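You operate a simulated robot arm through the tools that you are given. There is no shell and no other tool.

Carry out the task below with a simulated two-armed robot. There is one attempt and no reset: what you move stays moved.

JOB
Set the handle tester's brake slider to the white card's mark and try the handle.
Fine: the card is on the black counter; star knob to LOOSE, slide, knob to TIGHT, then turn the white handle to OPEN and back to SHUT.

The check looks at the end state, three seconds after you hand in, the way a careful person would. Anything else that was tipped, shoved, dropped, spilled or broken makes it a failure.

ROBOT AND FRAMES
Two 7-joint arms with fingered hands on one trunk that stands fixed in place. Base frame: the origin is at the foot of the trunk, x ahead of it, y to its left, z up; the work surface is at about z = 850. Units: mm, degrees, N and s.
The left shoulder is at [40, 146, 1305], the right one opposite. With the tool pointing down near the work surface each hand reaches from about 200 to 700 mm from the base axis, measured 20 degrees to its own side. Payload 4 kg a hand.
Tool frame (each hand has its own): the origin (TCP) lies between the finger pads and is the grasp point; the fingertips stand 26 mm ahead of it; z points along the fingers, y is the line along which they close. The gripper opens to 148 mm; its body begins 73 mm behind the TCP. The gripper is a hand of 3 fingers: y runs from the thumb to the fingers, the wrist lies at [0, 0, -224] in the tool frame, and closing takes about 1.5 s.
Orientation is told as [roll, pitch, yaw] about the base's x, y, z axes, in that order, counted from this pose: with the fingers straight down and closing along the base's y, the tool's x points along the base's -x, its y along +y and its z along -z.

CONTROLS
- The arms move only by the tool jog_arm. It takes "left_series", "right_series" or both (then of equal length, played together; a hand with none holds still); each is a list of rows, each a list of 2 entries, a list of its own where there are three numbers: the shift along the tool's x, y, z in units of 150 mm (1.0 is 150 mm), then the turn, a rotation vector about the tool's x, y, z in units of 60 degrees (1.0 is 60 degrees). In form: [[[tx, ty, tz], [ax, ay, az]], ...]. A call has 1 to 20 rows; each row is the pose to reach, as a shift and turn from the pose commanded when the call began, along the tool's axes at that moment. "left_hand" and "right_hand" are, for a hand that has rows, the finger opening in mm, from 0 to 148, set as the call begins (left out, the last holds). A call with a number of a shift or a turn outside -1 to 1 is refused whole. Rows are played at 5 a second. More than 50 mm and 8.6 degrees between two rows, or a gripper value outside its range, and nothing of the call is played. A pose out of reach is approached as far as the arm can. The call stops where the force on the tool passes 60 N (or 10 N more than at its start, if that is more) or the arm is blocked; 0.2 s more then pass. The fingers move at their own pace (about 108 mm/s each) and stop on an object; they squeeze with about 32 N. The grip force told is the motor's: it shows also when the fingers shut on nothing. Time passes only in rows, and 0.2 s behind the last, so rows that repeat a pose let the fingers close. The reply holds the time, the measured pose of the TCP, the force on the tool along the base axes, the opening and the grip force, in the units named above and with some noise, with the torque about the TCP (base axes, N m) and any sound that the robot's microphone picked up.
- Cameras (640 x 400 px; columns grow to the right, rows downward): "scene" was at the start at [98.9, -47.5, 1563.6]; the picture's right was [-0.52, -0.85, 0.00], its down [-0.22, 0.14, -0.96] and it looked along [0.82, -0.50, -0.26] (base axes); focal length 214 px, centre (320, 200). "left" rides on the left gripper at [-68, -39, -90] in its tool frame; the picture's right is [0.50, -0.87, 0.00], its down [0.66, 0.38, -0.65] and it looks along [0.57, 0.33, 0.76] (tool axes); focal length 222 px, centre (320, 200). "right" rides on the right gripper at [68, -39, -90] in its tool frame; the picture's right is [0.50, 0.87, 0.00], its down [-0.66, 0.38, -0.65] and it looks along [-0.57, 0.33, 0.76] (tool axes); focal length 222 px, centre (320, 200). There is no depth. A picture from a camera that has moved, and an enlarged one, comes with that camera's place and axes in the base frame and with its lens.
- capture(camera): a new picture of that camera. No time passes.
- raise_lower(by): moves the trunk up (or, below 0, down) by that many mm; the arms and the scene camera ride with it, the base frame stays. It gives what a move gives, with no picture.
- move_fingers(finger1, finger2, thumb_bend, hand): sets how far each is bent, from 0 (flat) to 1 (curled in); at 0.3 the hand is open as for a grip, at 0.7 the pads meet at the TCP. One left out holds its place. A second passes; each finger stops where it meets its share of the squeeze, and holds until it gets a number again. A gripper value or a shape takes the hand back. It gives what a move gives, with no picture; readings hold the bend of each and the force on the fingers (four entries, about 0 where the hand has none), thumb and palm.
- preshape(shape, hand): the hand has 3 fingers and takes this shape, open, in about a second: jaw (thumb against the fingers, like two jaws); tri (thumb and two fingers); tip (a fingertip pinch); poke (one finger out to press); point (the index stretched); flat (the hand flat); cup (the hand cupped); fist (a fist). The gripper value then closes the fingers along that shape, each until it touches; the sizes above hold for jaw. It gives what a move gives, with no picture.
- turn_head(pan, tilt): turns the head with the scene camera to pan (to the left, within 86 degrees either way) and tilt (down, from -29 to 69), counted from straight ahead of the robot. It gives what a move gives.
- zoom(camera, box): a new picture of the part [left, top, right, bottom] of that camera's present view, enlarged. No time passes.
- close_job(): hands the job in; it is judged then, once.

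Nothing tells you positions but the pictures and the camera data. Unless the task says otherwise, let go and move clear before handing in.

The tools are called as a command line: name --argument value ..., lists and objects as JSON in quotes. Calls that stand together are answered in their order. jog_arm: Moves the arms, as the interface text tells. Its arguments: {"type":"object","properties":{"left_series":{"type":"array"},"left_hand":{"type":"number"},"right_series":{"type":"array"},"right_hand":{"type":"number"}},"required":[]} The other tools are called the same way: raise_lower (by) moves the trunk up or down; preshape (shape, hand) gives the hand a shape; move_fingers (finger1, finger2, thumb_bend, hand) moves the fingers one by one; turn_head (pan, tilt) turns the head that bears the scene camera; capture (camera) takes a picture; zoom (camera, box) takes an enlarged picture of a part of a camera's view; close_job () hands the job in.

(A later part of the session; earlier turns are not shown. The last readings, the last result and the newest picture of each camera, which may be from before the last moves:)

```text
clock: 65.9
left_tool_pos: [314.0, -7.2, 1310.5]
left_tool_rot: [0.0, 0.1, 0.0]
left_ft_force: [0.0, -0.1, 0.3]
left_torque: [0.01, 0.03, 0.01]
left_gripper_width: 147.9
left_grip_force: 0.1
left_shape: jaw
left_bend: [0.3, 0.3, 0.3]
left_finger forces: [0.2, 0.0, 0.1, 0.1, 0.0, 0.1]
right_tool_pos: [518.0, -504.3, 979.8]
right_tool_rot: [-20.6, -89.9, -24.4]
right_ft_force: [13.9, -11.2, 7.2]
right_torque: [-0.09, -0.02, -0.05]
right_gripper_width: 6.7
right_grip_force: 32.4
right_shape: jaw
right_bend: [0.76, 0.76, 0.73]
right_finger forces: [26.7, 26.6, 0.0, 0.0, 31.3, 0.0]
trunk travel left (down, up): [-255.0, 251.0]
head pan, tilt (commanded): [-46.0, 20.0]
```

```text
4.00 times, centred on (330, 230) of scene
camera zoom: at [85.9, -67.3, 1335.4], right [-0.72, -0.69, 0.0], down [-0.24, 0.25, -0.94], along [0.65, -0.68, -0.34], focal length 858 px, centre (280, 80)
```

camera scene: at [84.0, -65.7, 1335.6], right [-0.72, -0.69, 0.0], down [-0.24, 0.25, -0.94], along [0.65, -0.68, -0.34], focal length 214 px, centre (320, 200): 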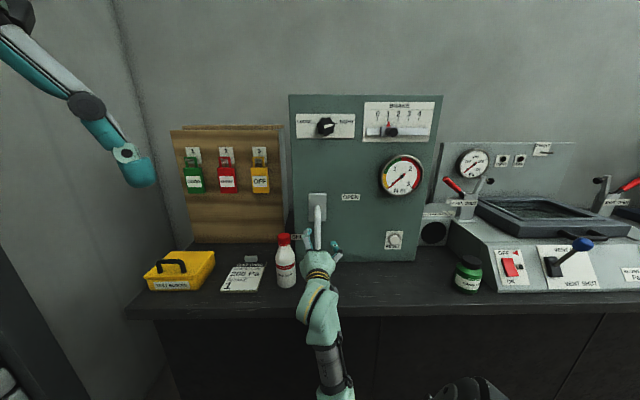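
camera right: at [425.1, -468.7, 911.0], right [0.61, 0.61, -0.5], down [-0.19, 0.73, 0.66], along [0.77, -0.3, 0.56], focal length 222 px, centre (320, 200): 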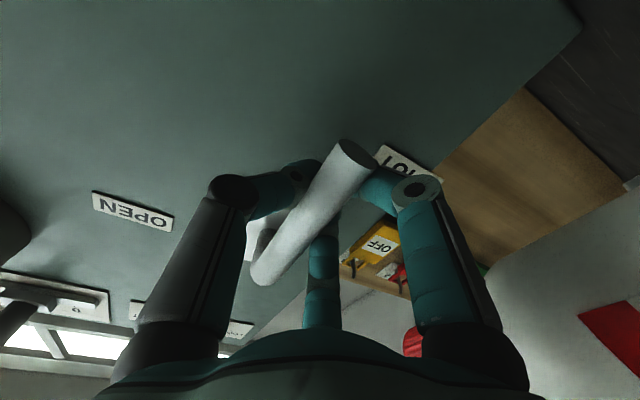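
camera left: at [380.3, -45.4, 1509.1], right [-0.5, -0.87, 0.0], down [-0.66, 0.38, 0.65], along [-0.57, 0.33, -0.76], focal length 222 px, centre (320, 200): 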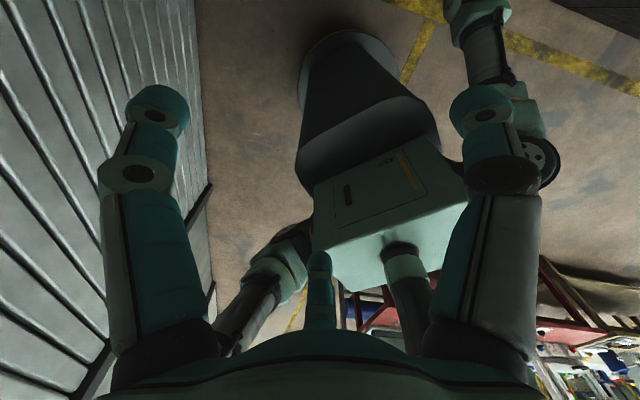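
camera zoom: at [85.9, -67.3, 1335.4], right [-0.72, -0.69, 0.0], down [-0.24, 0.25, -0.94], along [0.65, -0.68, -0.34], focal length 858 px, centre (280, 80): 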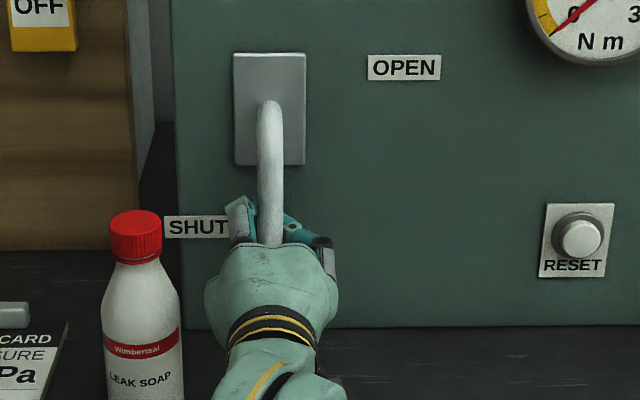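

The grip closed partly behind the rod and is pulling on it. I'll reopen, back off 9 mm and re-grip so the pads sit on the rod's sides.

jog_arm --right_series '[[[0, 0, 0], [0, 0, 0]], [[0, 0, 0], [0, 0, 0]], [[0, 0, 0], [0, 0, 0]], [[0, 0, 0], [0, 0, 0]], [[0, 0, -0.03], [0, 0, 0]], [[0, 0, -0.06], [0, 0, 0]], [[0, 0, -0.06], [0, 0, 0]]]' --right_hand 80

jog_arm --right_series '[[[0, 0, 0], [0, 0, 0]], [[0, 0, 0], [0, 0, 0]], [[0, 0, 0], [0, 0, 0]], [[0, 0, 0], [0, 0, 0]], [[0, 0, 0], [0, 0, 0]], [[0, 0, 0], [0, 0, 0]], [[0, 0, 0], [0, 0, 0]]]' --right_hand 0

capture --camera "right"

zoom --camera "scene" --box '[250, 180, 410, 280]'

```text
clock: 67.5
left_tool_pos: [313.0, -5.3, 1311.4]
left_tool_rot: [0.0, 0.0, 0.0]
left_ft_force: [-0.8, -0.4, 0.1]
left_torque: [0.02, 0.0, -0.03]
left_gripper_width: 147.9
left_grip_force: 0.0
left_shape: jaw
left_bend: [0.3, 0.3, 0.3]
left_finger forces: [0.0, 0.0, 0.0, 0.1, 0.0, 0.1]
right_tool_pos: [509.3, -497.4, 981.5]
right_tool_rot: [-9.4, -90.1, -35.6]
right_ft_force: [-0.9, -0.1, 0.2]
right_torque: [0.02, 0.04, 0.0]
right_gripper_width: 79.6
right_grip_force: 0.0
right_shape: jaw
right_bend: [0.35, 0.35, 0.7]
right_finger forces: [0.0, 0.1, 0.0, 0.1, 0.1, 0.0]
trunk travel left (down, up): [-255.0, 251.0]
head pan, tilt (commanded): [-46.0, 20.0]
```

```text
clock: 69.1
left_tool_pos: [314.6, -8.6, 1311.6]
left_tool_rot: [0.0, 0.1, 0.1]
left_ft_force: [-0.9, 0.7, 0.8]
left_torque: [0.02, -0.04, 0.01]
left_gripper_width: 147.9
left_grip_force: 0.2
left_shape: jaw
left_bend: [0.3, 0.3, 0.3]
left_finger forces: [0.1, 0.0, 0.1, 0.0, 0.0, 0.0]
right_tool_pos: [511.8, -499.0, 980.7]
right_tool_rot: [-6.5, -89.9, -38.4]
right_ft_force: [15.6, -16.4, 6.7]
right_torque: [-0.08, -0.06, -0.25]
right_gripper_width: 10.1
right_grip_force: 32.3
right_shape: jaw
right_bend: [0.76, 0.76, 0.69]
right_finger forces: [21.3, 20.4, 0.1, 0.0, 30.2, 0.1]
trunk travel left (down, up): [-255.0, 251.0]
head pan, tilt (commanded): [-46.0, 20.0]
```

```text
taken
camera right: at [418.3, -463.7, 912.0], right [0.61, 0.61, -0.5], down [-0.19, 0.73, 0.66], along [0.77, -0.31, 0.56], focal length 222 px, centre (320, 200)
```

right: 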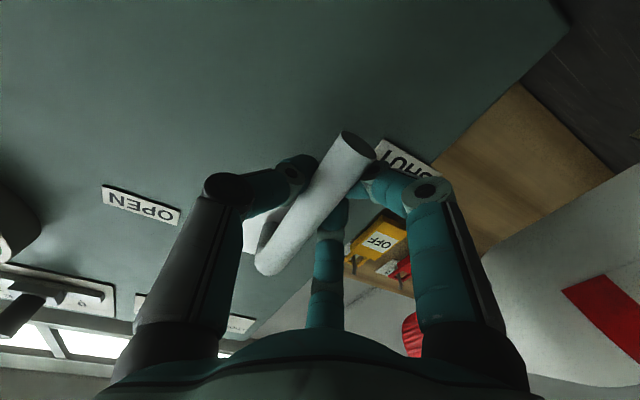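

```text
4.00 times, centred on (330, 230) of scene
camera zoom: at [86.0, -68.1, 1335.3], right [-0.72, -0.69, 0.0], down [-0.24, 0.25, -0.94], along [0.65, -0.68, -0.34], focal length 858 px, centre (280, 80)
```

zoom: 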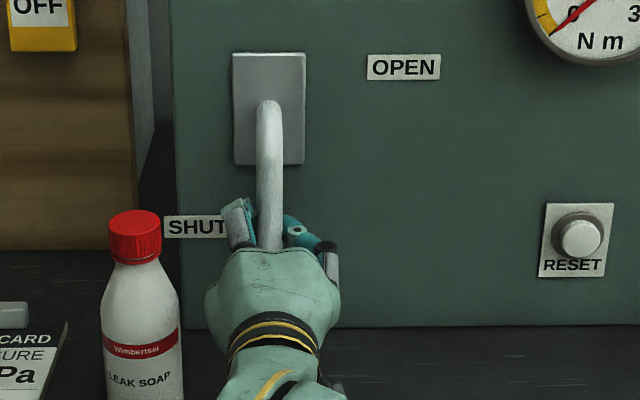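

jog_arm --right_series '[[[0, 0, 0], [0, 0, 0]], [[0, 0, 0], [0, 0, 0]], [[0, 0, 0], [0, 0, 0]], [[0, 0, 0], [0, 0, 0]], [[0, 0, -0.03], [0, 0, 0]], [[0, 0, -0.06], [0, 0, 0]], [[0, 0, -0.06], [0, 0, 0]]]' --right_hand 80

jog_arm --right_series '[[[0, 0, 0], [0, 0, 0]], [[0, 0, 0], [0, 0, 0]], [[0, 0, 0], [0, 0, 0]], [[0, 0, 0], [0, 0, 0]], [[0, 0, 0], [0, 0, 0]], [[0, 0, 0], [0, 0, 0]], [[0, 0, 0], [0, 0, 0]]]' --right_hand 0

capture --camera "right"

zoom --camera "scene" --box '[250, 180, 410, 280]'

```text
clock: 70.7
left_tool_pos: [312.6, -5.8, 1311.7]
left_tool_rot: [-0.1, 0.0, 0.0]
left_ft_force: [0.5, 1.0, -0.6]
left_torque: [0.0, -0.01, -0.01]
left_gripper_width: 147.7
left_grip_force: 0.1
left_shape: jaw
left_bend: [0.3, 0.3, 0.3]
left_finger forces: [0.0, 0.1, 0.1, 0.1, 0.0, 0.0]
right_tool_pos: [503.8, -490.2, 979.4]
right_tool_rot: [-4.2, -90.1, -40.9]
right_ft_force: [-0.3, -0.4, 0.3]
right_torque: [-0.02, -0.02, 0.01]
right_gripper_width: 79.6
right_grip_force: 0.1
right_shape: jaw
right_bend: [0.35, 0.35, 0.7]
right_finger forces: [0.0, 0.1, 0.1, 0.0, 0.0, 0.0]
trunk travel left (down, up): [-255.0, 251.0]
head pan, tilt (commanded): [-46.0, 20.0]
```

```text
clock: 72.3
left_tool_pos: [311.9, -6.1, 1311.9]
left_tool_rot: [-0.1, 0.0, -0.1]
left_ft_force: [0.0, 0.8, 0.6]
left_torque: [-0.01, 0.03, 0.02]
left_gripper_width: 147.7
left_grip_force: 0.1
left_shape: jaw
left_bend: [0.3, 0.3, 0.3]
left_finger forces: [0.1, 0.0, 0.0, 0.1, 0.0, 0.0]
right_tool_pos: [503.0, -490.5, 979.0]
right_tool_rot: [20.3, -90.0, -65.4]
right_ft_force: [-3.4, 0.2, -2.2]
right_torque: [0.02, 0.0, -0.28]
right_gripper_width: 14.8
right_grip_force: 31.5
right_shape: jaw
right_bend: [0.78, 0.78, 0.7]
right_finger forces: [20.2, 20.2, 0.0, 0.1, 37.8, 0.0]
trunk travel left (down, up): [-255.0, 251.0]
head pan, tilt (commanded): [-46.0, 20.0]
```

```text
taken
camera right: at [411.3, -455.0, 912.0], right [0.61, 0.61, -0.5], down [-0.19, 0.73, 0.66], along [0.77, -0.3, 0.57], focal length 222 px, centre (320, 200)
```

right: 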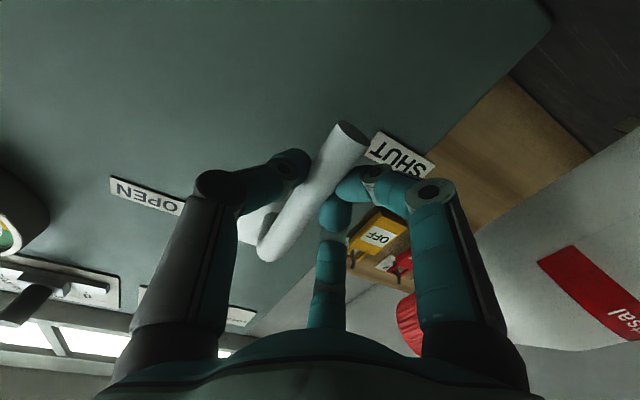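

```text
4.00 times, centred on (330, 230) of scene
camera zoom: at [83.4, -65.7, 1335.6], right [-0.72, -0.69, 0.0], down [-0.24, 0.25, -0.94], along [0.65, -0.68, -0.34], focal length 858 px, centre (280, 80)
```

zoom: 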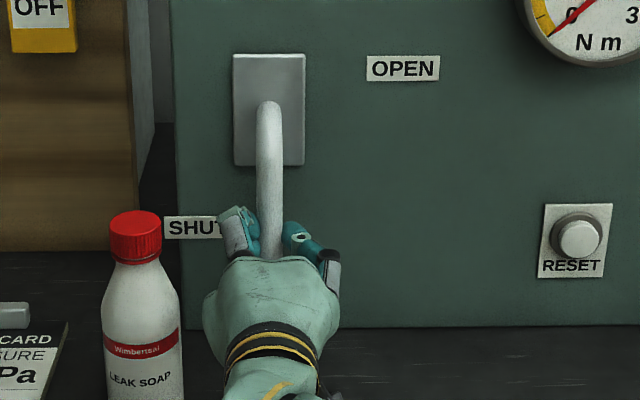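

This is a proper side grip with little net force. Now I'll swing the lever counterclockwise along its arc, 30° first with the hand turning along.

jog_arm --right_series '[[[-0.0051, -0.0774, 0], [0, 0, -0.125]], [[-0.0202, -0.1536, 0], [0, 0, -0.25]], [[-0.0452, -0.2271, 0], [0, 0, -0.375]], [[-0.0795, -0.2967, 0], [0, 0, -0.5]], [[-0.0795, -0.2967, 0], [0, 0, -0.5]]]'

capture --camera "right"

zoom --camera "scene" --box '[250, 140, 450, 280]'

```text
clock: 73.5
left_tool_pos: [313.9, -4.2, 1311.1]
left_tool_rot: [-0.1, 0.1, 0.0]
left_ft_force: [0.5, -0.5, -0.3]
left_torque: [-0.02, 0.0, 0.03]
left_gripper_width: 147.9
left_grip_force: 0.1
left_shape: jaw
left_bend: [0.3, 0.3, 0.3]
left_finger forces: [0.0, 0.0, 0.0, 0.0, 0.0, 0.0]
right_tool_pos: [471.8, -522.7, 990.7]
right_tool_rot: [-89.9, -59.9, 44.9]
right_ft_force: [-2.5, 6.9, -7.1]
right_torque: [0.02, 0.02, -0.06]
right_gripper_width: 13.8
right_grip_force: 32.2
right_shape: jaw
right_bend: [0.78, 0.77, 0.7]
right_finger forces: [24.2, 25.9, 0.1, 0.0, 35.8, 0.0]
trunk travel left (down, up): [-255.0, 251.0]
head pan, tilt (commanded): [-46.0, 20.0]
```

```text
taken
camera right: at [359.6, -507.1, 952.7], right [0.35, 0.35, -0.87], down [0.0, 0.93, 0.38], along [0.94, -0.14, 0.32], focal length 222 px, centre (320, 200)
```

right: 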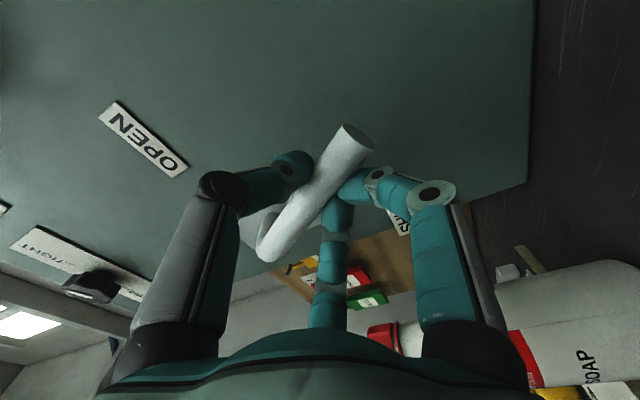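

```text
2.86 times, centred on (350, 210) of scene
camera zoom: at [84.3, -65.0, 1335.6], right [-0.72, -0.69, 0.0], down [-0.24, 0.25, -0.94], along [0.65, -0.68, -0.34], focal length 613 px, centre (234, 171)
```

zoom: 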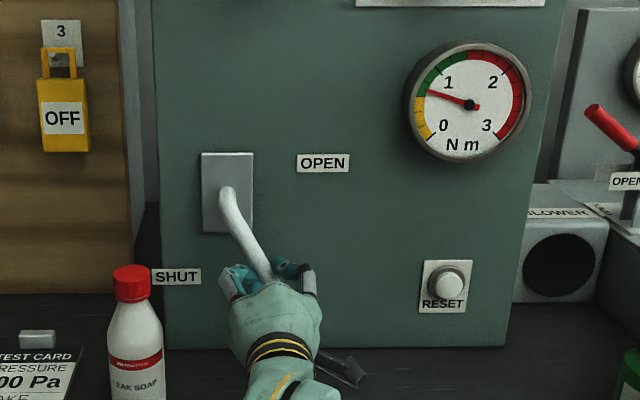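

The lever follows and the gauge needle has risen to about 0.8, in the green. I'll swing another 60° along the arc to OPEN.

jog_arm --right_series '[[[-0.0051, -0.0774, 0], [0, 0, -0.125]], [[-0.0202, -0.1536, 0], [0, 0, -0.25]], [[-0.0452, -0.2271, 0], [0, 0, -0.375]], [[-0.0795, -0.2967, 0], [0, 0, -0.5]], [[-0.1226, -0.3612, 0], [0, 0, -0.625]], [[-0.1738, -0.4195, 0], [0, 0, -0.75]], [[-0.2321, -0.4707, 0], [0, 0, -0.875]], [[-0.2321, -0.4707, 0], [0, 0, -0.875]]]'

capture --camera "right"

zoom --camera "scene" --box '[250, 140, 450, 280]'

```text
clock: 75.3
left_tool_pos: [313.7, -6.2, 1312.1]
left_tool_rot: [-0.1, 0.1, 0.0]
left_ft_force: [0.9, 0.0, 0.5]
left_torque: [-0.01, 0.0, -0.01]
left_gripper_width: 148.0
left_grip_force: 0.0
left_shape: jaw
left_bend: [0.3, 0.3, 0.3]
left_finger forces: [0.0, 0.0, 0.1, 0.0, 0.1, 0.0]
right_tool_pos: [440.5, -552.7, 1058.2]
right_tool_rot: [-89.9, -7.5, 44.9]
right_ft_force: [-5.7, -2.3, -4.3]
right_torque: [-0.02, -0.07, -0.13]
right_gripper_width: 13.5
right_grip_force: 31.9
right_shape: jaw
right_bend: [0.77, 0.77, 0.69]
right_finger forces: [24.0, 24.3, 0.0, 0.0, 35.5, 0.1]
trunk travel left (down, up): [-255.0, 251.0]
head pan, tilt (commanded): [-46.0, 20.0]
```

```text
taken
camera right: at [324.9, -541.2, 1087.2], right [-0.27, -0.27, -0.92], down [0.03, 0.96, -0.29], along [0.96, -0.11, -0.25], focal length 222 px, centre (320, 200)
```

right: 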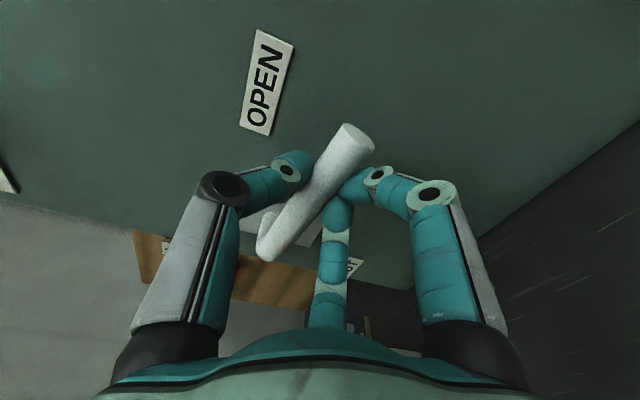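

```text
2.86 times, centred on (350, 210) of scene
camera zoom: at [83.3, -67.0, 1335.6], right [-0.72, -0.69, 0.0], down [-0.24, 0.25, -0.94], along [0.65, -0.68, -0.34], focal length 613 px, centre (234, 171)
```

zoom: 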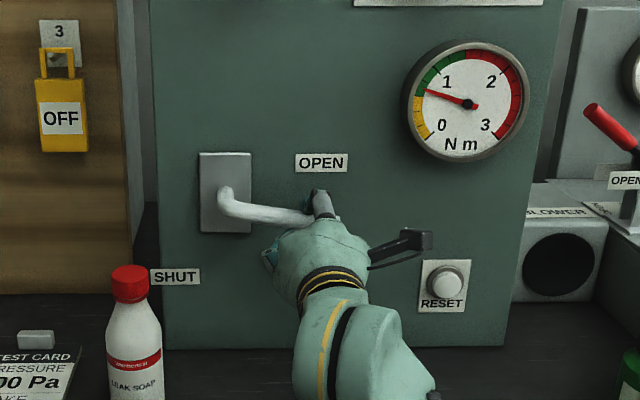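

The lever is about 8° short of horizontal. I'll finish to OPEN and feel for the stop.

jog_arm --right_series '[[[-0.0013, -0.0388, 0], [0, 0, -0.0625]], [[-0.0051, -0.0774, 0], [0, 0, -0.125]], [[-0.0072, -0.092, 0], [0, 0, -0.149]], [[-0.0072, -0.092, 0], [0, 0, -0.149]]]'

zoom --camera "scene" --box '[250, 140, 450, 280]'

capture --camera "right"

```text
clock: 76.3
left_tool_pos: [311.9, -6.4, 1310.7]
left_tool_rot: [0.0, 0.0, 0.0]
left_ft_force: [-0.4, 0.6, 0.2]
left_torque: [0.04, 0.02, -0.02]
left_gripper_width: 148.0
left_grip_force: 0.1
left_shape: jaw
left_bend: [0.3, 0.3, 0.3]
left_finger forces: [0.0, 0.0, 0.0, 0.0, 0.0, 0.0]
right_tool_pos: [440.2, -553.9, 1070.5]
right_tool_rot: [-90.1, 1.5, 45.0]
right_ft_force: [-8.5, -0.3, -6.6]
right_torque: [0.03, -0.04, -0.11]
right_gripper_width: 13.9
right_grip_force: 32.2
right_shape: jaw
right_bend: [0.78, 0.77, 0.69]
right_finger forces: [25.7, 26.2, 0.0, 0.1, 35.2, 0.0]
trunk travel left (down, up): [-255.0, 251.0]
head pan, tilt (commanded): [-46.0, 20.0]
```

```text
2.86 times, centred on (350, 210) of scene
camera zoom: at [82.7, -66.6, 1335.6], right [-0.72, -0.69, 0.0], down [-0.24, 0.25, -0.94], along [0.65, -0.68, -0.34], focal length 613 px, centre (234, 171)
```

zoom: 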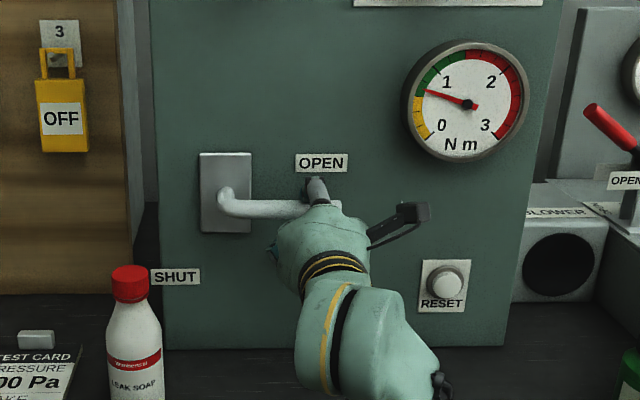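

```text
taken
camera right: at [328.3, -538.3, 1112.0], right [-0.37, -0.37, -0.85], down [-0.01, 0.92, -0.39], along [0.93, -0.14, -0.34], focal length 222 px, centre (320, 200)
```

right: 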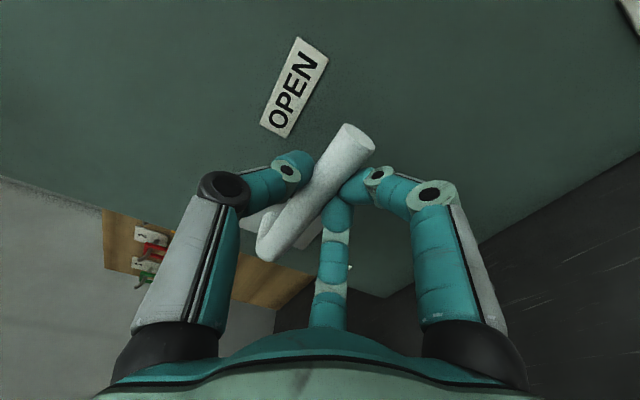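

The lever is horizontal under the OPEN label. I'll nudge 3° more to feel whether there's an end stop.

jog_arm --right_series '[[[-0.0003, -0.0155, 0], [0, 0, -0.025]], [[-0.0008, -0.031, 0], [0, 0, -0.05]], [[-0.0008, -0.031, 0], [0, 0, -0.05]]]'

zoom --camera "scene" --box '[300, 150, 420, 230]'

```text
clock: 77.1
left_tool_pos: [311.2, -6.2, 1311.8]
left_tool_rot: [0.0, 0.0, 0.0]
left_ft_force: [0.4, -0.5, 0.0]
left_torque: [0.04, 0.02, 0.05]
left_gripper_width: 147.9
left_grip_force: 0.0
left_shape: jaw
left_bend: [0.3, 0.3, 0.3]
left_finger forces: [0.0, 0.0, 0.0, 0.0, 0.0, 0.0]
right_tool_pos: [441.0, -555.4, 1076.0]
right_tool_rot: [-89.6, 4.4, 45.1]
right_ft_force: [-15.7, 5.6, -19.6]
right_torque: [0.32, 0.17, -0.09]
right_gripper_width: 13.7
right_grip_force: 31.7
right_shape: jaw
right_bend: [0.77, 0.77, 0.69]
right_finger forces: [32.6, 33.6, 0.0, 0.0, 31.8, 0.0]
trunk travel left (down, up): [-255.0, 251.0]
head pan, tilt (commanded): [-46.0, 20.0]
```

```text
5.00 times, centred on (360, 190) of scene
camera zoom: at [82.6, -66.8, 1335.5], right [-0.72, -0.69, 0.0], down [-0.24, 0.25, -0.94], along [0.65, -0.68, -0.34], focal length 1072 px, centre (120, 250)
```

zoom: 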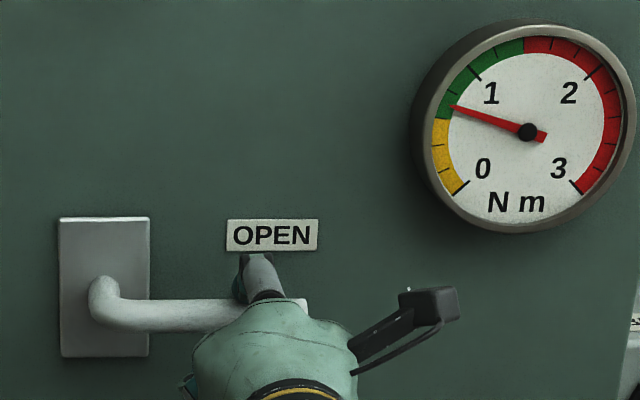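

The force jumped to about 20 N, so this is the OPEN stop. Now I'll swing back clockwise toward SHUT, 60° first.

jog_arm --right_series '[[[-0.0051, 0.0774, 0], [0, 0, 0.125]], [[-0.0202, 0.1536, 0], [0, 0, 0.25]], [[-0.0452, 0.2271, 0], [0, 0, 0.375]], [[-0.0795, 0.2967, 0], [0, 0, 0.5]], [[-0.1226, 0.3612, 0], [0, 0, 0.625]], [[-0.1738, 0.4195, 0], [0, 0, 0.75]], [[-0.2321, 0.4707, 0], [0, 0, 0.875]], [[-0.2967, 0.5138, 0], [0, 0, 1.0]], [[-0.2967, 0.5138, 0], [0, 0, 1.0]]]'

zoom --camera "scene" --box '[250, 140, 450, 280]'

capture --camera "right"

```text
clock: 79.1
left_tool_pos: [310.2, -4.8, 1311.5]
left_tool_rot: [-0.1, -0.1, 0.0]
left_ft_force: [-0.3, 1.3, 0.8]
left_torque: [-0.01, -0.01, 0.03]
left_gripper_width: 147.8
left_grip_force: 0.1
left_shape: jaw
left_bend: [0.3, 0.3, 0.3]
left_finger forces: [0.1, 0.1, 0.1, 0.0, 0.1, 0.0]
right_tool_pos: [468.3, -525.8, 996.3]
right_tool_rot: [-90.0, -55.7, 45.0]
right_ft_force: [-12.0, 4.4, 0.4]
right_torque: [-0.07, -0.18, -0.39]
right_gripper_width: 12.8
right_grip_force: 32.3
right_shape: jaw
right_bend: [0.78, 0.77, 0.67]
right_finger forces: [26.8, 26.0, 0.0, 0.0, 40.4, 0.0]
trunk travel left (down, up): [-255.0, 251.0]
head pan, tilt (commanded): [-46.0, 20.0]
```

```text
2.86 times, centred on (350, 210) of scene
camera zoom: at [81.4, -64.9, 1335.7], right [-0.72, -0.69, 0.0], down [-0.24, 0.25, -0.94], along [0.65, -0.68, -0.34], focal length 613 px, centre (234, 171)
```

zoom: 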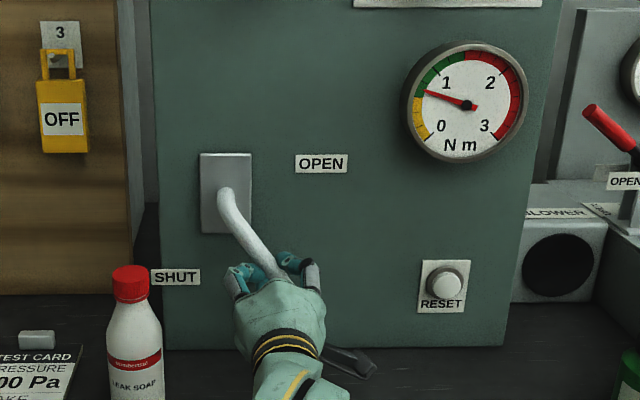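

```text
taken
camera right: at [353.2, -513.3, 961.6], right [0.31, 0.31, -0.9], down [0.02, 0.94, 0.33], along [0.95, -0.12, 0.28], focal length 222 px, centre (320, 200)
```

right: 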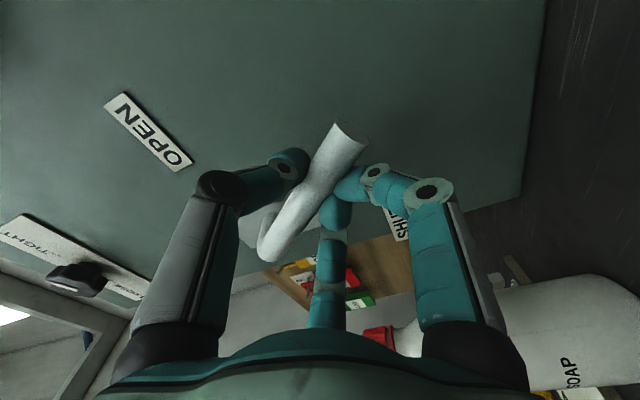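

jog_arm --right_series '[[[-0.0051, 0.0774, 0], [0, 0, 0.125]], [[-0.0202, 0.1536, 0], [0, 0, 0.25]], [[-0.0452, 0.2271, 0], [0, 0, 0.375]], [[-0.0795, 0.2967, 0], [0, 0, 0.5]], [[-0.1032, 0.3343, 0], [0, 0, 0.572]], [[-0.1032, 0.3343, 0], [0, 0, 0.572]]]'

zoom --camera "scene" --box '[250, 140, 450, 280]'

zoom --camera "scene" --box '[270, 185, 366, 245]'

```text
clock: 80.5
left_tool_pos: [311.4, -5.1, 1311.1]
left_tool_rot: [0.0, -0.1, 0.0]
left_ft_force: [0.3, 0.0, 0.3]
left_torque: [0.01, 0.01, -0.02]
left_gripper_width: 147.8
left_grip_force: 0.0
left_shape: jaw
left_bend: [0.3, 0.3, 0.3]
left_finger forces: [0.0, 0.0, 0.1, 0.1, 0.0, 0.0]
right_tool_pos: [502.8, -491.7, 981.4]
right_tool_rot: [16.7, -89.8, -61.7]
right_ft_force: [-14.7, 5.0, -10.8]
right_torque: [0.15, 0.1, -0.39]
right_gripper_width: 12.6
right_grip_force: 32.2
right_shape: jaw
right_bend: [0.78, 0.78, 0.67]
right_finger forces: [27.9, 26.2, 0.0, 0.0, 40.8, 0.0]
trunk travel left (down, up): [-255.0, 251.0]
head pan, tilt (commanded): [-46.0, 20.0]
```

```text
2.86 times, centred on (350, 210) of scene
camera zoom: at [82.5, -66.0, 1335.6], right [-0.72, -0.69, 0.0], down [-0.24, 0.25, -0.94], along [0.65, -0.68, -0.34], focal length 613 px, centre (234, 171)
```

zoom: 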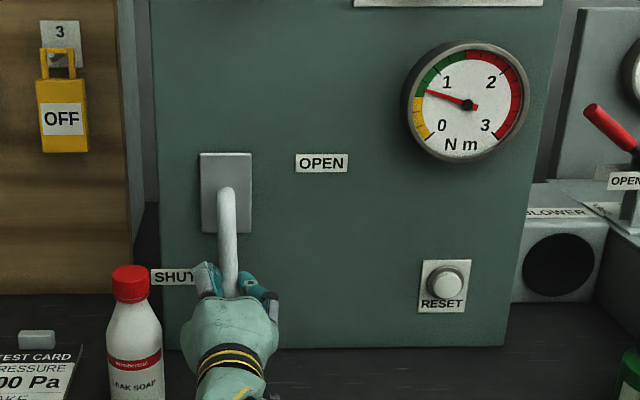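

```text
6.67 times, centred on (318, 215) of scene
camera zoom: at [82.5, -66.0, 1335.6], right [-0.72, -0.69, 0.0], down [-0.24, 0.25, -0.94], along [0.65, -0.68, -0.34], focal length 1430 px, centre (333, 100)
```

zoom: 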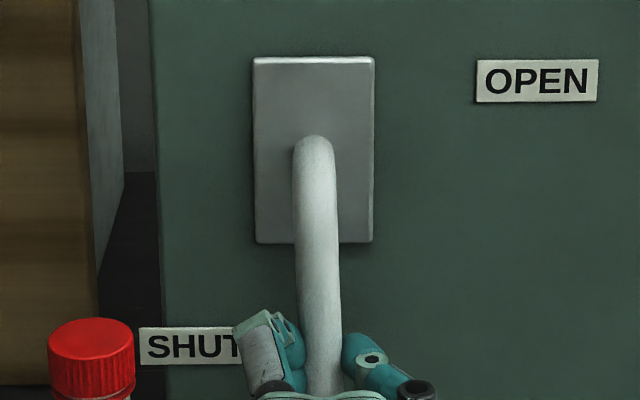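

The lever is about a degree short of vertical. I'll nudge 3° further to seat it at the SHUT stop.

jog_arm --right_series '[[[-0.0002, 0.0155, 0], [0, 0, 0.025]], [[-0.0008, 0.031, 0], [0, 0, 0.05]], [[-0.0008, 0.031, 0], [0, 0, 0.05]]]'

zoom --camera "scene" --box '[270, 185, 366, 245]'

```text
clock: 81.3
left_tool_pos: [312.3, -5.6, 1310.9]
left_tool_rot: [0.1, -0.1, 0.0]
left_ft_force: [0.1, 0.5, 0.1]
left_torque: [0.01, 0.03, -0.03]
left_gripper_width: 147.9
left_grip_force: 0.0
left_shape: jaw
left_bend: [0.3, 0.3, 0.3]
left_finger forces: [0.0, 0.0, 0.0, 0.1, 0.0, 0.0]
right_tool_pos: [505.0, -488.6, 981.5]
right_tool_rot: [88.9, -87.0, -133.9]
right_ft_force: [-18.3, 3.2, -12.6]
right_torque: [0.21, 0.14, -0.5]
right_gripper_width: 12.4
right_grip_force: 32.4
right_shape: jaw
right_bend: [0.78, 0.78, 0.67]
right_finger forces: [27.6, 24.8, 0.0, 0.1, 41.7, 0.0]
trunk travel left (down, up): [-255.0, 251.0]
head pan, tilt (commanded): [-46.0, 20.0]
```

```text
6.67 times, centred on (318, 215) of scene
camera zoom: at [82.0, -66.5, 1335.6], right [-0.72, -0.69, 0.0], down [-0.24, 0.25, -0.94], along [0.65, -0.68, -0.34], focal length 1430 px, centre (333, 100)
```

zoom: 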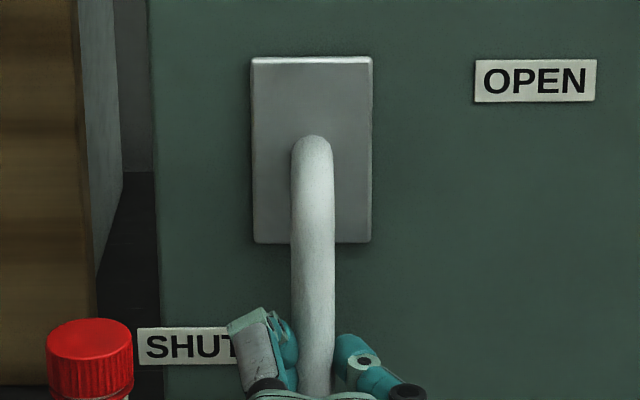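

The lever's slope now matches its original SHUT position. I'll release and back straight off.

jog_arm --right_series '[[[0, 0, 0], [0, 0, 0]], [[0, 0, 0], [0, 0, 0]], [[0, 0, 0], [0, 0, 0]], [[0, 0, 0], [0, 0, 0]], [[0, 0, 0], [0, 0, 0]]]' --right_hand 80

zoom --camera "scene" --box '[270, 185, 366, 245]'

capture --camera "right"

```text
clock: 82.5
left_tool_pos: [312.2, -5.8, 1311.9]
left_tool_rot: [-0.1, -0.1, 0.0]
left_ft_force: [0.3, 0.4, -0.2]
left_torque: [-0.01, -0.02, 0.03]
left_gripper_width: 147.9
left_grip_force: 0.1
left_shape: jaw
left_bend: [0.3, 0.3, 0.3]
left_finger forces: [0.0, 0.1, 0.1, 0.0, 0.0, 0.1]
right_tool_pos: [506.5, -488.5, 982.4]
right_tool_rot: [89.4, -87.1, -134.3]
right_ft_force: [-0.1, 0.5, -0.2]
right_torque: [0.02, 0.02, 0.02]
right_gripper_width: 79.4
right_grip_force: 0.1
right_shape: jaw
right_bend: [0.35, 0.35, 0.7]
right_finger forces: [0.0, 0.0, 0.0, 0.1, 0.0, 0.1]
trunk travel left (down, up): [-255.0, 251.0]
head pan, tilt (commanded): [-46.0, 20.0]
```

```text
6.67 times, centred on (318, 215) of scene
camera zoom: at [83.8, -65.8, 1335.6], right [-0.72, -0.69, 0.0], down [-0.24, 0.25, -0.94], along [0.65, -0.68, -0.34], focal length 1430 px, centre (333, 100)
```

zoom: 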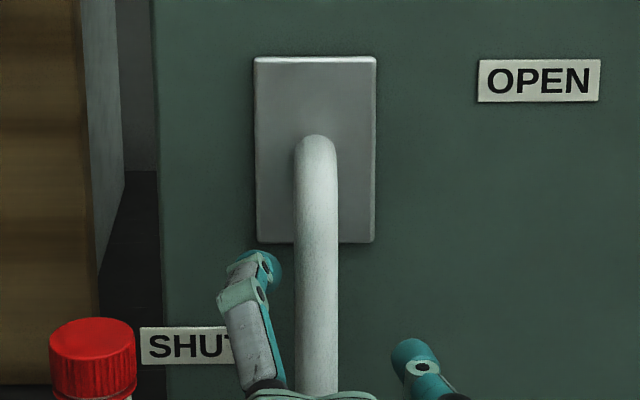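

```text
taken
camera right: at [416.9, -450.7, 911.3], right [0.63, 0.63, -0.46], down [-0.22, 0.71, 0.67], along [0.75, -0.32, 0.58], focal length 222 px, centre (320, 200)
```

right: 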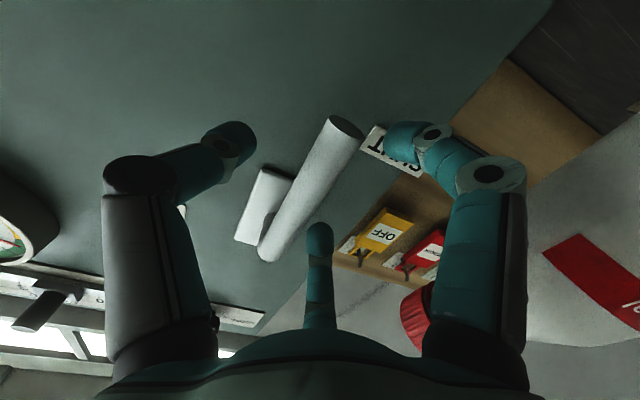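

The lever hangs straight at SHUT. I'll retreat straight back, then up and right, clear of everything.

jog_arm --right_series '[[[0, 0, -0.1], [0, 0, 0]], [[0, 0, -0.2], [0, 0, 0]], [[0, 0, -0.28], [0, 0, 0]], [[0, 0, -0.28], [0, 0, 0]]]'

jog_arm --right_series '[[[-0.15, -0.1, 0], [0, 0, 0]], [[-0.3, -0.25, 0], [0, 0, 0]], [[-0.5, -0.4, 0], [0, 0, 0]], [[-0.7, -0.5, 0], [0, 0, 0]], [[-0.9, -0.6, 0], [0, 0, 0]], [[-0.9, -0.6, 0], [0, 0, 0]]]'

capture --camera "scene"

capture --camera "right"

```text
clock: 83.7
left_tool_pos: [313.9, -5.6, 1310.2]
left_tool_rot: [0.0, 0.0, 0.1]
left_ft_force: [-0.6, 1.2, -0.5]
left_torque: [0.02, 0.01, -0.02]
left_gripper_width: 147.8
left_grip_force: 0.1
left_shape: jaw
left_bend: [0.3, 0.3, 0.3]
left_finger forces: [0.0, 0.0, 0.0, 0.0, 0.1, 0.1]
right_tool_pos: [479.7, -469.7, 1019.3]
right_tool_rot: [132.0, -83.9, -177.8]
right_ft_force: [0.2, 0.0, 0.3]
right_torque: [-0.02, -0.04, -0.02]
right_gripper_width: 79.4
right_grip_force: 0.1
right_shape: jaw
right_bend: [0.35, 0.35, 0.7]
right_finger forces: [0.0, 0.0, 0.0, 0.1, 0.0, 0.0]
trunk travel left (down, up): [-255.0, 251.0]
head pan, tilt (commanded): [-46.0, 20.0]
stopped in row 4 (right hand): the arm was blocked; the commanded pose is now the measured one
```

```text
clock: 85.1
left_tool_pos: [312.9, -4.0, 1312.4]
left_tool_rot: [0.1, 0.0, 0.0]
left_ft_force: [-0.1, 0.2, 0.2]
left_torque: [0.06, -0.02, 0.01]
left_gripper_width: 147.8
left_grip_force: 0.0
left_shape: jaw
left_bend: [0.3, 0.3, 0.3]
left_finger forces: [0.0, 0.1, 0.1, 0.1, 0.0, 0.0]
right_tool_pos: [407.7, -536.8, 1146.0]
right_tool_rot: [131.0, -84.1, -177.0]
right_ft_force: [-0.1, 0.3, 0.6]
right_torque: [0.0, 0.01, -0.03]
right_gripper_width: 79.4
right_grip_force: 0.0
right_shape: jaw
right_bend: [0.34, 0.35, 0.7]
right_finger forces: [0.0, 0.0, 0.0, 0.0, 0.0, 0.1]
right hand out of reach, approached as far as the arm can: row 4, 5, 6
trunk travel left (down, up): [-255.0, 251.0]
head pan, tilt (commanded): [-46.0, 20.0]
```

```text
taken
camera scene: at [84.2, -65.4, 1335.5], right [-0.72, -0.69, 0.0], down [-0.24, 0.25, -0.94], along [0.65, -0.68, -0.34], focal length 214 px, centre (320, 200)
```

scene: 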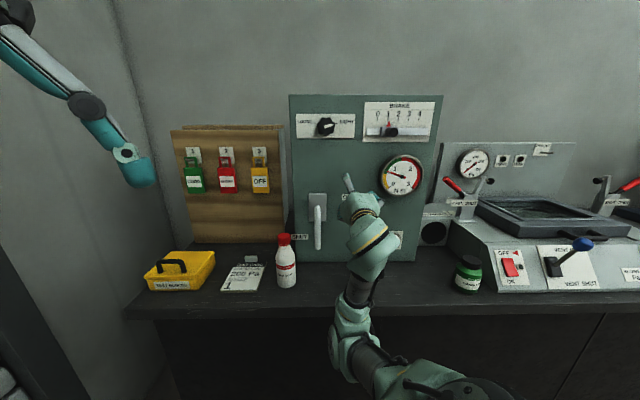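

```text
taken
camera right: at [322.9, -500.5, 1069.8], right [0.67, 0.61, -0.43], down [-0.25, 0.73, 0.64], along [0.7, -0.32, 0.64], focal length 222 px, centre (320, 200)
```

right: 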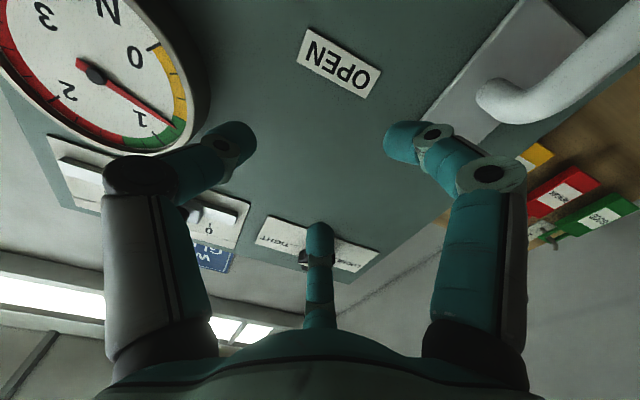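

The hand is clear now, though the retreat briefly bumped the arm's own limit. I'll inspect the handle, knob, slider and everything on the counter.

zoom --camera "scene" --box '[280, 85, 450, 195]'

zoom --camera "scene" --box '[270, 180, 366, 260]'

zoom --camera "scene" --box '[120, 180, 340, 320]'

```text
3.64 times, centred on (365, 140) of scene
camera zoom: at [84.2, -65.4, 1335.5], right [-0.72, -0.69, 0.0], down [-0.24, 0.25, -0.94], along [0.65, -0.68, -0.34], focal length 780 px, centre (156, 418)
```

zoom: 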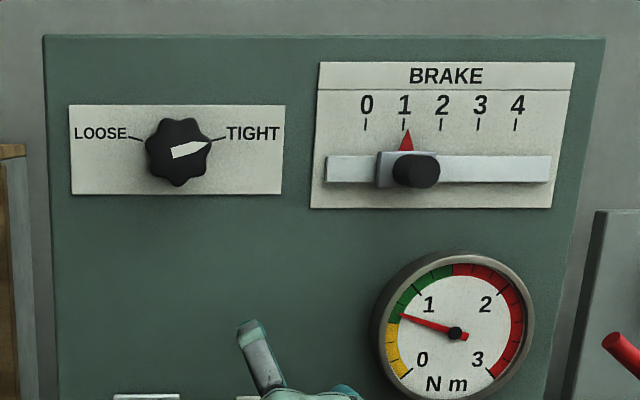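

```text
5.00 times, centred on (318, 220) of scene
camera zoom: at [84.2, -65.4, 1335.5], right [-0.72, -0.69, 0.0], down [-0.24, 0.25, -0.94], along [0.65, -0.68, -0.34], focal length 1072 px, centre (330, 100)
```

zoom: 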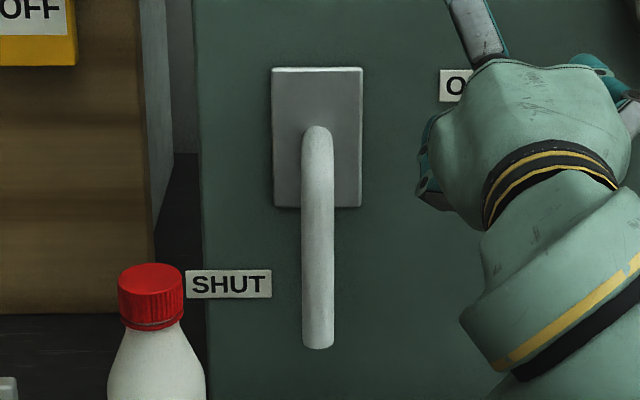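

```text
2.86 times, centred on (230, 250) of scene
camera zoom: at [84.2, -65.4, 1335.5], right [-0.72, -0.69, 0.0], down [-0.24, 0.25, -0.94], along [0.65, -0.68, -0.34], focal length 613 px, centre (577, 57)
```

zoom: 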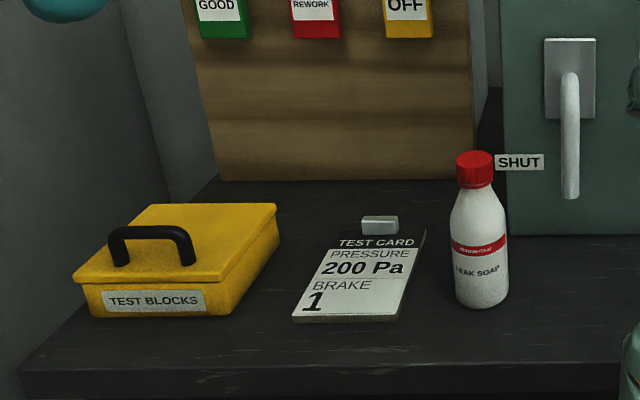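

Everything looks right: the lever hangs at SHUT, the knob is at TIGHT, the pointer is at 1, and the bottle, card and box are undisturbed. I'll raise the trunk back up and use the hand camera for one head-on check of the slider pointer.

raise_lower --by 180

capture --camera "right"

capture --camera "scene"

```text
clock: 87.1
left_tool_pos: [312.7, -5.2, 1490.2]
left_tool_rot: [-0.1, 0.1, 0.0]
left_ft_force: [-0.1, 0.8, 0.0]
left_torque: [-0.01, -0.02, 0.02]
left_gripper_width: 147.9
left_grip_force: 0.0
left_shape: jaw
left_bend: [0.3, 0.3, 0.3]
left_finger forces: [0.0, 0.0, 0.1, 0.0, 0.0, 0.0]
right_tool_pos: [408.3, -537.4, 1326.3]
right_tool_rot: [131.0, -84.2, -176.7]
right_ft_force: [0.1, -0.2, 0.3]
right_torque: [0.01, 0.01, -0.02]
right_gripper_width: 79.4
right_grip_force: 0.0
right_shape: jaw
right_bend: [0.34, 0.35, 0.7]
right_finger forces: [0.0, 0.1, 0.1, 0.0, 0.0, 0.0]
trunk travel left (down, up): [-435.0, 71.0]
head pan, tilt (commanded): [-46.0, 20.0]
```

```text
taken
camera right: at [323.0, -500.6, 1249.5], right [0.67, 0.61, -0.43], down [-0.25, 0.73, 0.64], along [0.7, -0.32, 0.64], focal length 222 px, centre (320, 200)
```

right: 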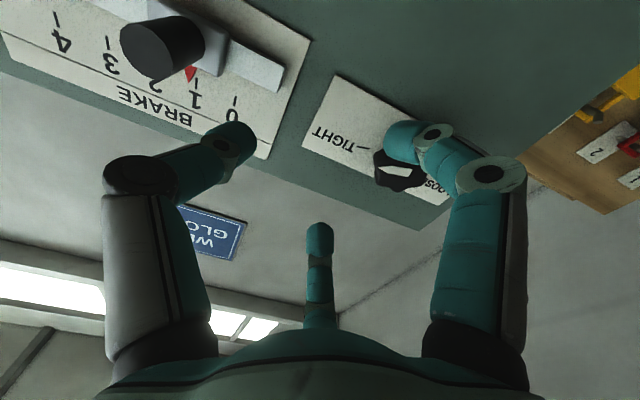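

```text
taken
camera scene: at [84.0, -65.8, 1515.7], right [-0.72, -0.69, 0.0], down [-0.24, 0.25, -0.94], along [0.65, -0.68, -0.34], focal length 214 px, centre (320, 200)
```

scene: 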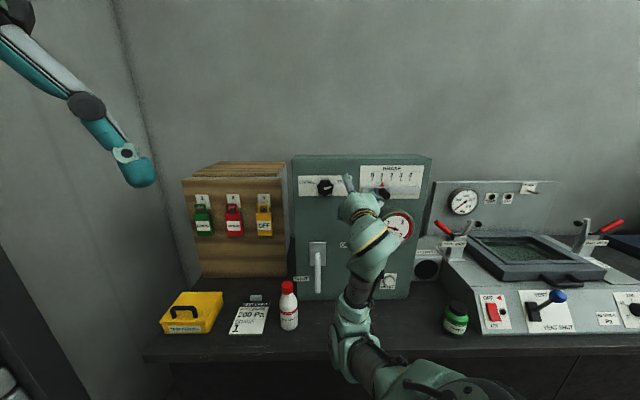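

jog_arm --right_series '[[[0, -0.15, 0], [0, 0, 0]], [[0, -0.3, 0], [0, 0, 0]], [[0, -0.45, 0], [0, 0, 0]], [[0, -0.45, 0], [0, 0, 0]], [[0, -0.45, 0], [0, 0, 0]]]' --right_hand 148

capture --camera "right"

zoom --camera "right" --box '[160, 60, 320, 160]'

```text
clock: 88.3
left_tool_pos: [312.6, -5.2, 1491.8]
left_tool_rot: [0.0, 0.0, 0.0]
left_ft_force: [0.5, -0.2, -0.9]
left_torque: [-0.02, -0.02, 0.02]
left_gripper_width: 147.7
left_grip_force: 0.0
left_shape: jaw
left_bend: [0.3, 0.3, 0.3]
left_finger forces: [0.1, 0.1, 0.0, 0.1, 0.1, 0.0]
right_tool_pos: [359.5, -587.9, 1320.8]
right_tool_rot: [130.7, -84.1, -176.5]
right_ft_force: [0.5, 0.0, 0.2]
right_torque: [0.05, 0.0, 0.0]
right_gripper_width: 147.9
right_grip_force: 0.1
right_shape: jaw
right_bend: [0.3, 0.3, 0.3]
right_finger forces: [0.1, 0.1, 0.0, 0.0, 0.0, 0.0]
trunk travel left (down, up): [-435.0, 71.0]
head pan, tilt (commanded): [-46.0, 20.0]
```

```text
taken
camera right: at [275.3, -550.4, 1244.8], right [0.67, 0.61, -0.43], down [-0.25, 0.73, 0.64], along [0.7, -0.32, 0.64], focal length 222 px, centre (320, 200)
```

right: 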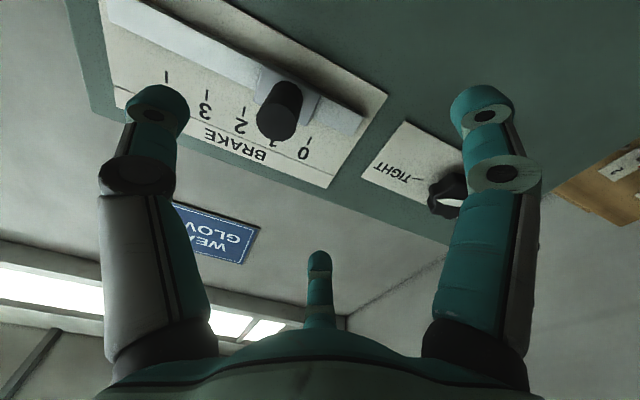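

```text
4.00 times, centred on (240, 110) of right
camera zoom: at [275.3, -550.4, 1244.8], right [0.67, 0.61, -0.43], down [-0.25, 0.73, 0.64], along [0.7, -0.32, 0.64], focal length 888 px, centre (640, 560)
```

zoom: 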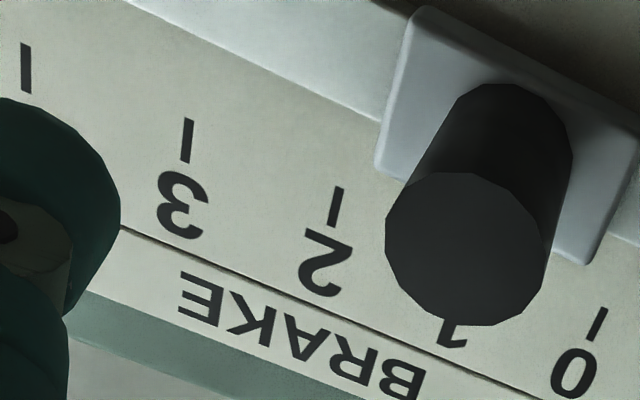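

The lever hides the pointer from below, but the earlier two-sided measurement already put it within about 0.5 mm of mark 1. I'll move the hand up and away from the panel.

jog_arm --right_series '[[[-0.2, 0, 0], [0, 0, 0]], [[-0.4, 0, -0.05], [0, 0, 0]], [[-0.6, 0, -0.1], [0, 0, 0]], [[-0.8, 0, -0.15], [0, 0, 0]], [[-1.0, 0, -0.2], [0, 0, 0]], [[-1.0, 0, -0.2], [0, 0, 0]]]'

capture --camera "scene"

zoom --camera "scene" --box '[280, 140, 440, 240]'

capture --camera "right"

```text
clock: 89.7
left_tool_pos: [313.4, -4.6, 1492.5]
left_tool_rot: [-0.1, 0.0, 0.1]
left_ft_force: [-0.1, 0.5, 0.7]
left_torque: [-0.02, 0.02, -0.01]
left_gripper_width: 147.8
left_grip_force: 0.2
left_shape: jaw
left_bend: [0.3, 0.3, 0.3]
left_finger forces: [0.0, 0.0, 0.0, 0.1, 0.0, 0.0]
right_tool_pos: [322.6, -563.3, 1468.8]
right_tool_rot: [130.6, -84.1, -176.3]
right_ft_force: [0.8, -0.2, 0.3]
right_torque: [-0.02, 0.01, -0.02]
right_gripper_width: 147.8
right_grip_force: 0.0
right_shape: jaw
right_bend: [0.3, 0.3, 0.3]
right_finger forces: [0.0, 0.0, 0.0, 0.0, 0.1, 0.0]
trunk travel left (down, up): [-435.0, 71.0]
head pan, tilt (commanded): [-46.0, 20.0]
```

```text
taken
camera scene: at [84.7, -65.2, 1515.5], right [-0.72, -0.69, 0.0], down [-0.24, 0.25, -0.94], along [0.65, -0.68, -0.34], focal length 214 px, centre (320, 200)
```

scene: 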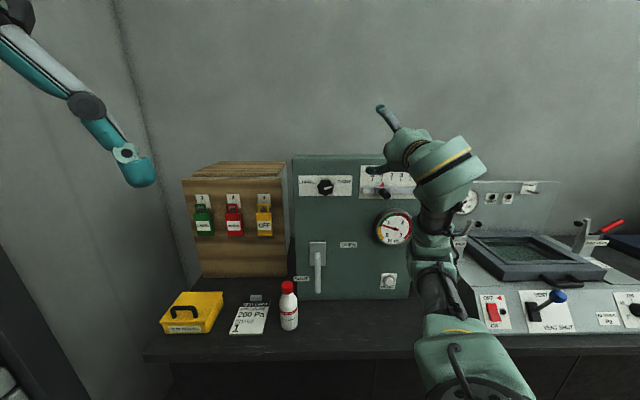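

```text
4.00 times, centred on (360, 190) of scene
camera zoom: at [84.7, -65.2, 1515.5], right [-0.72, -0.69, 0.0], down [-0.24, 0.25, -0.94], along [0.65, -0.68, -0.34], focal length 858 px, centre (160, 240)
```

zoom: 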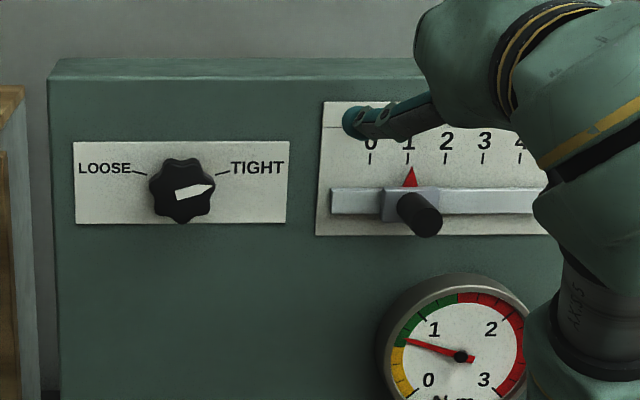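

```text
taken
camera right: at [237.8, -526.8, 1392.2], right [0.67, 0.61, -0.43], down [-0.25, 0.73, 0.64], along [0.7, -0.32, 0.64], focal length 222 px, centre (320, 200)
```

right: 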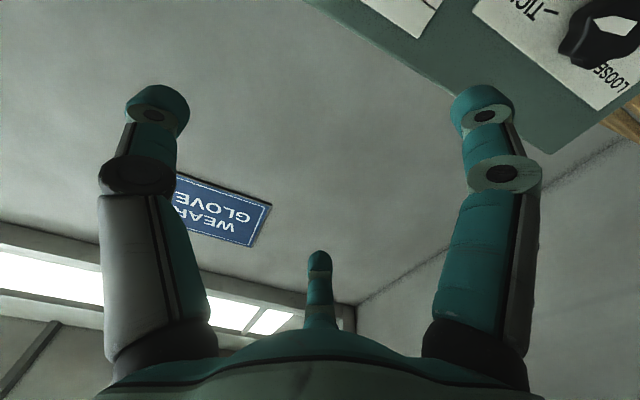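

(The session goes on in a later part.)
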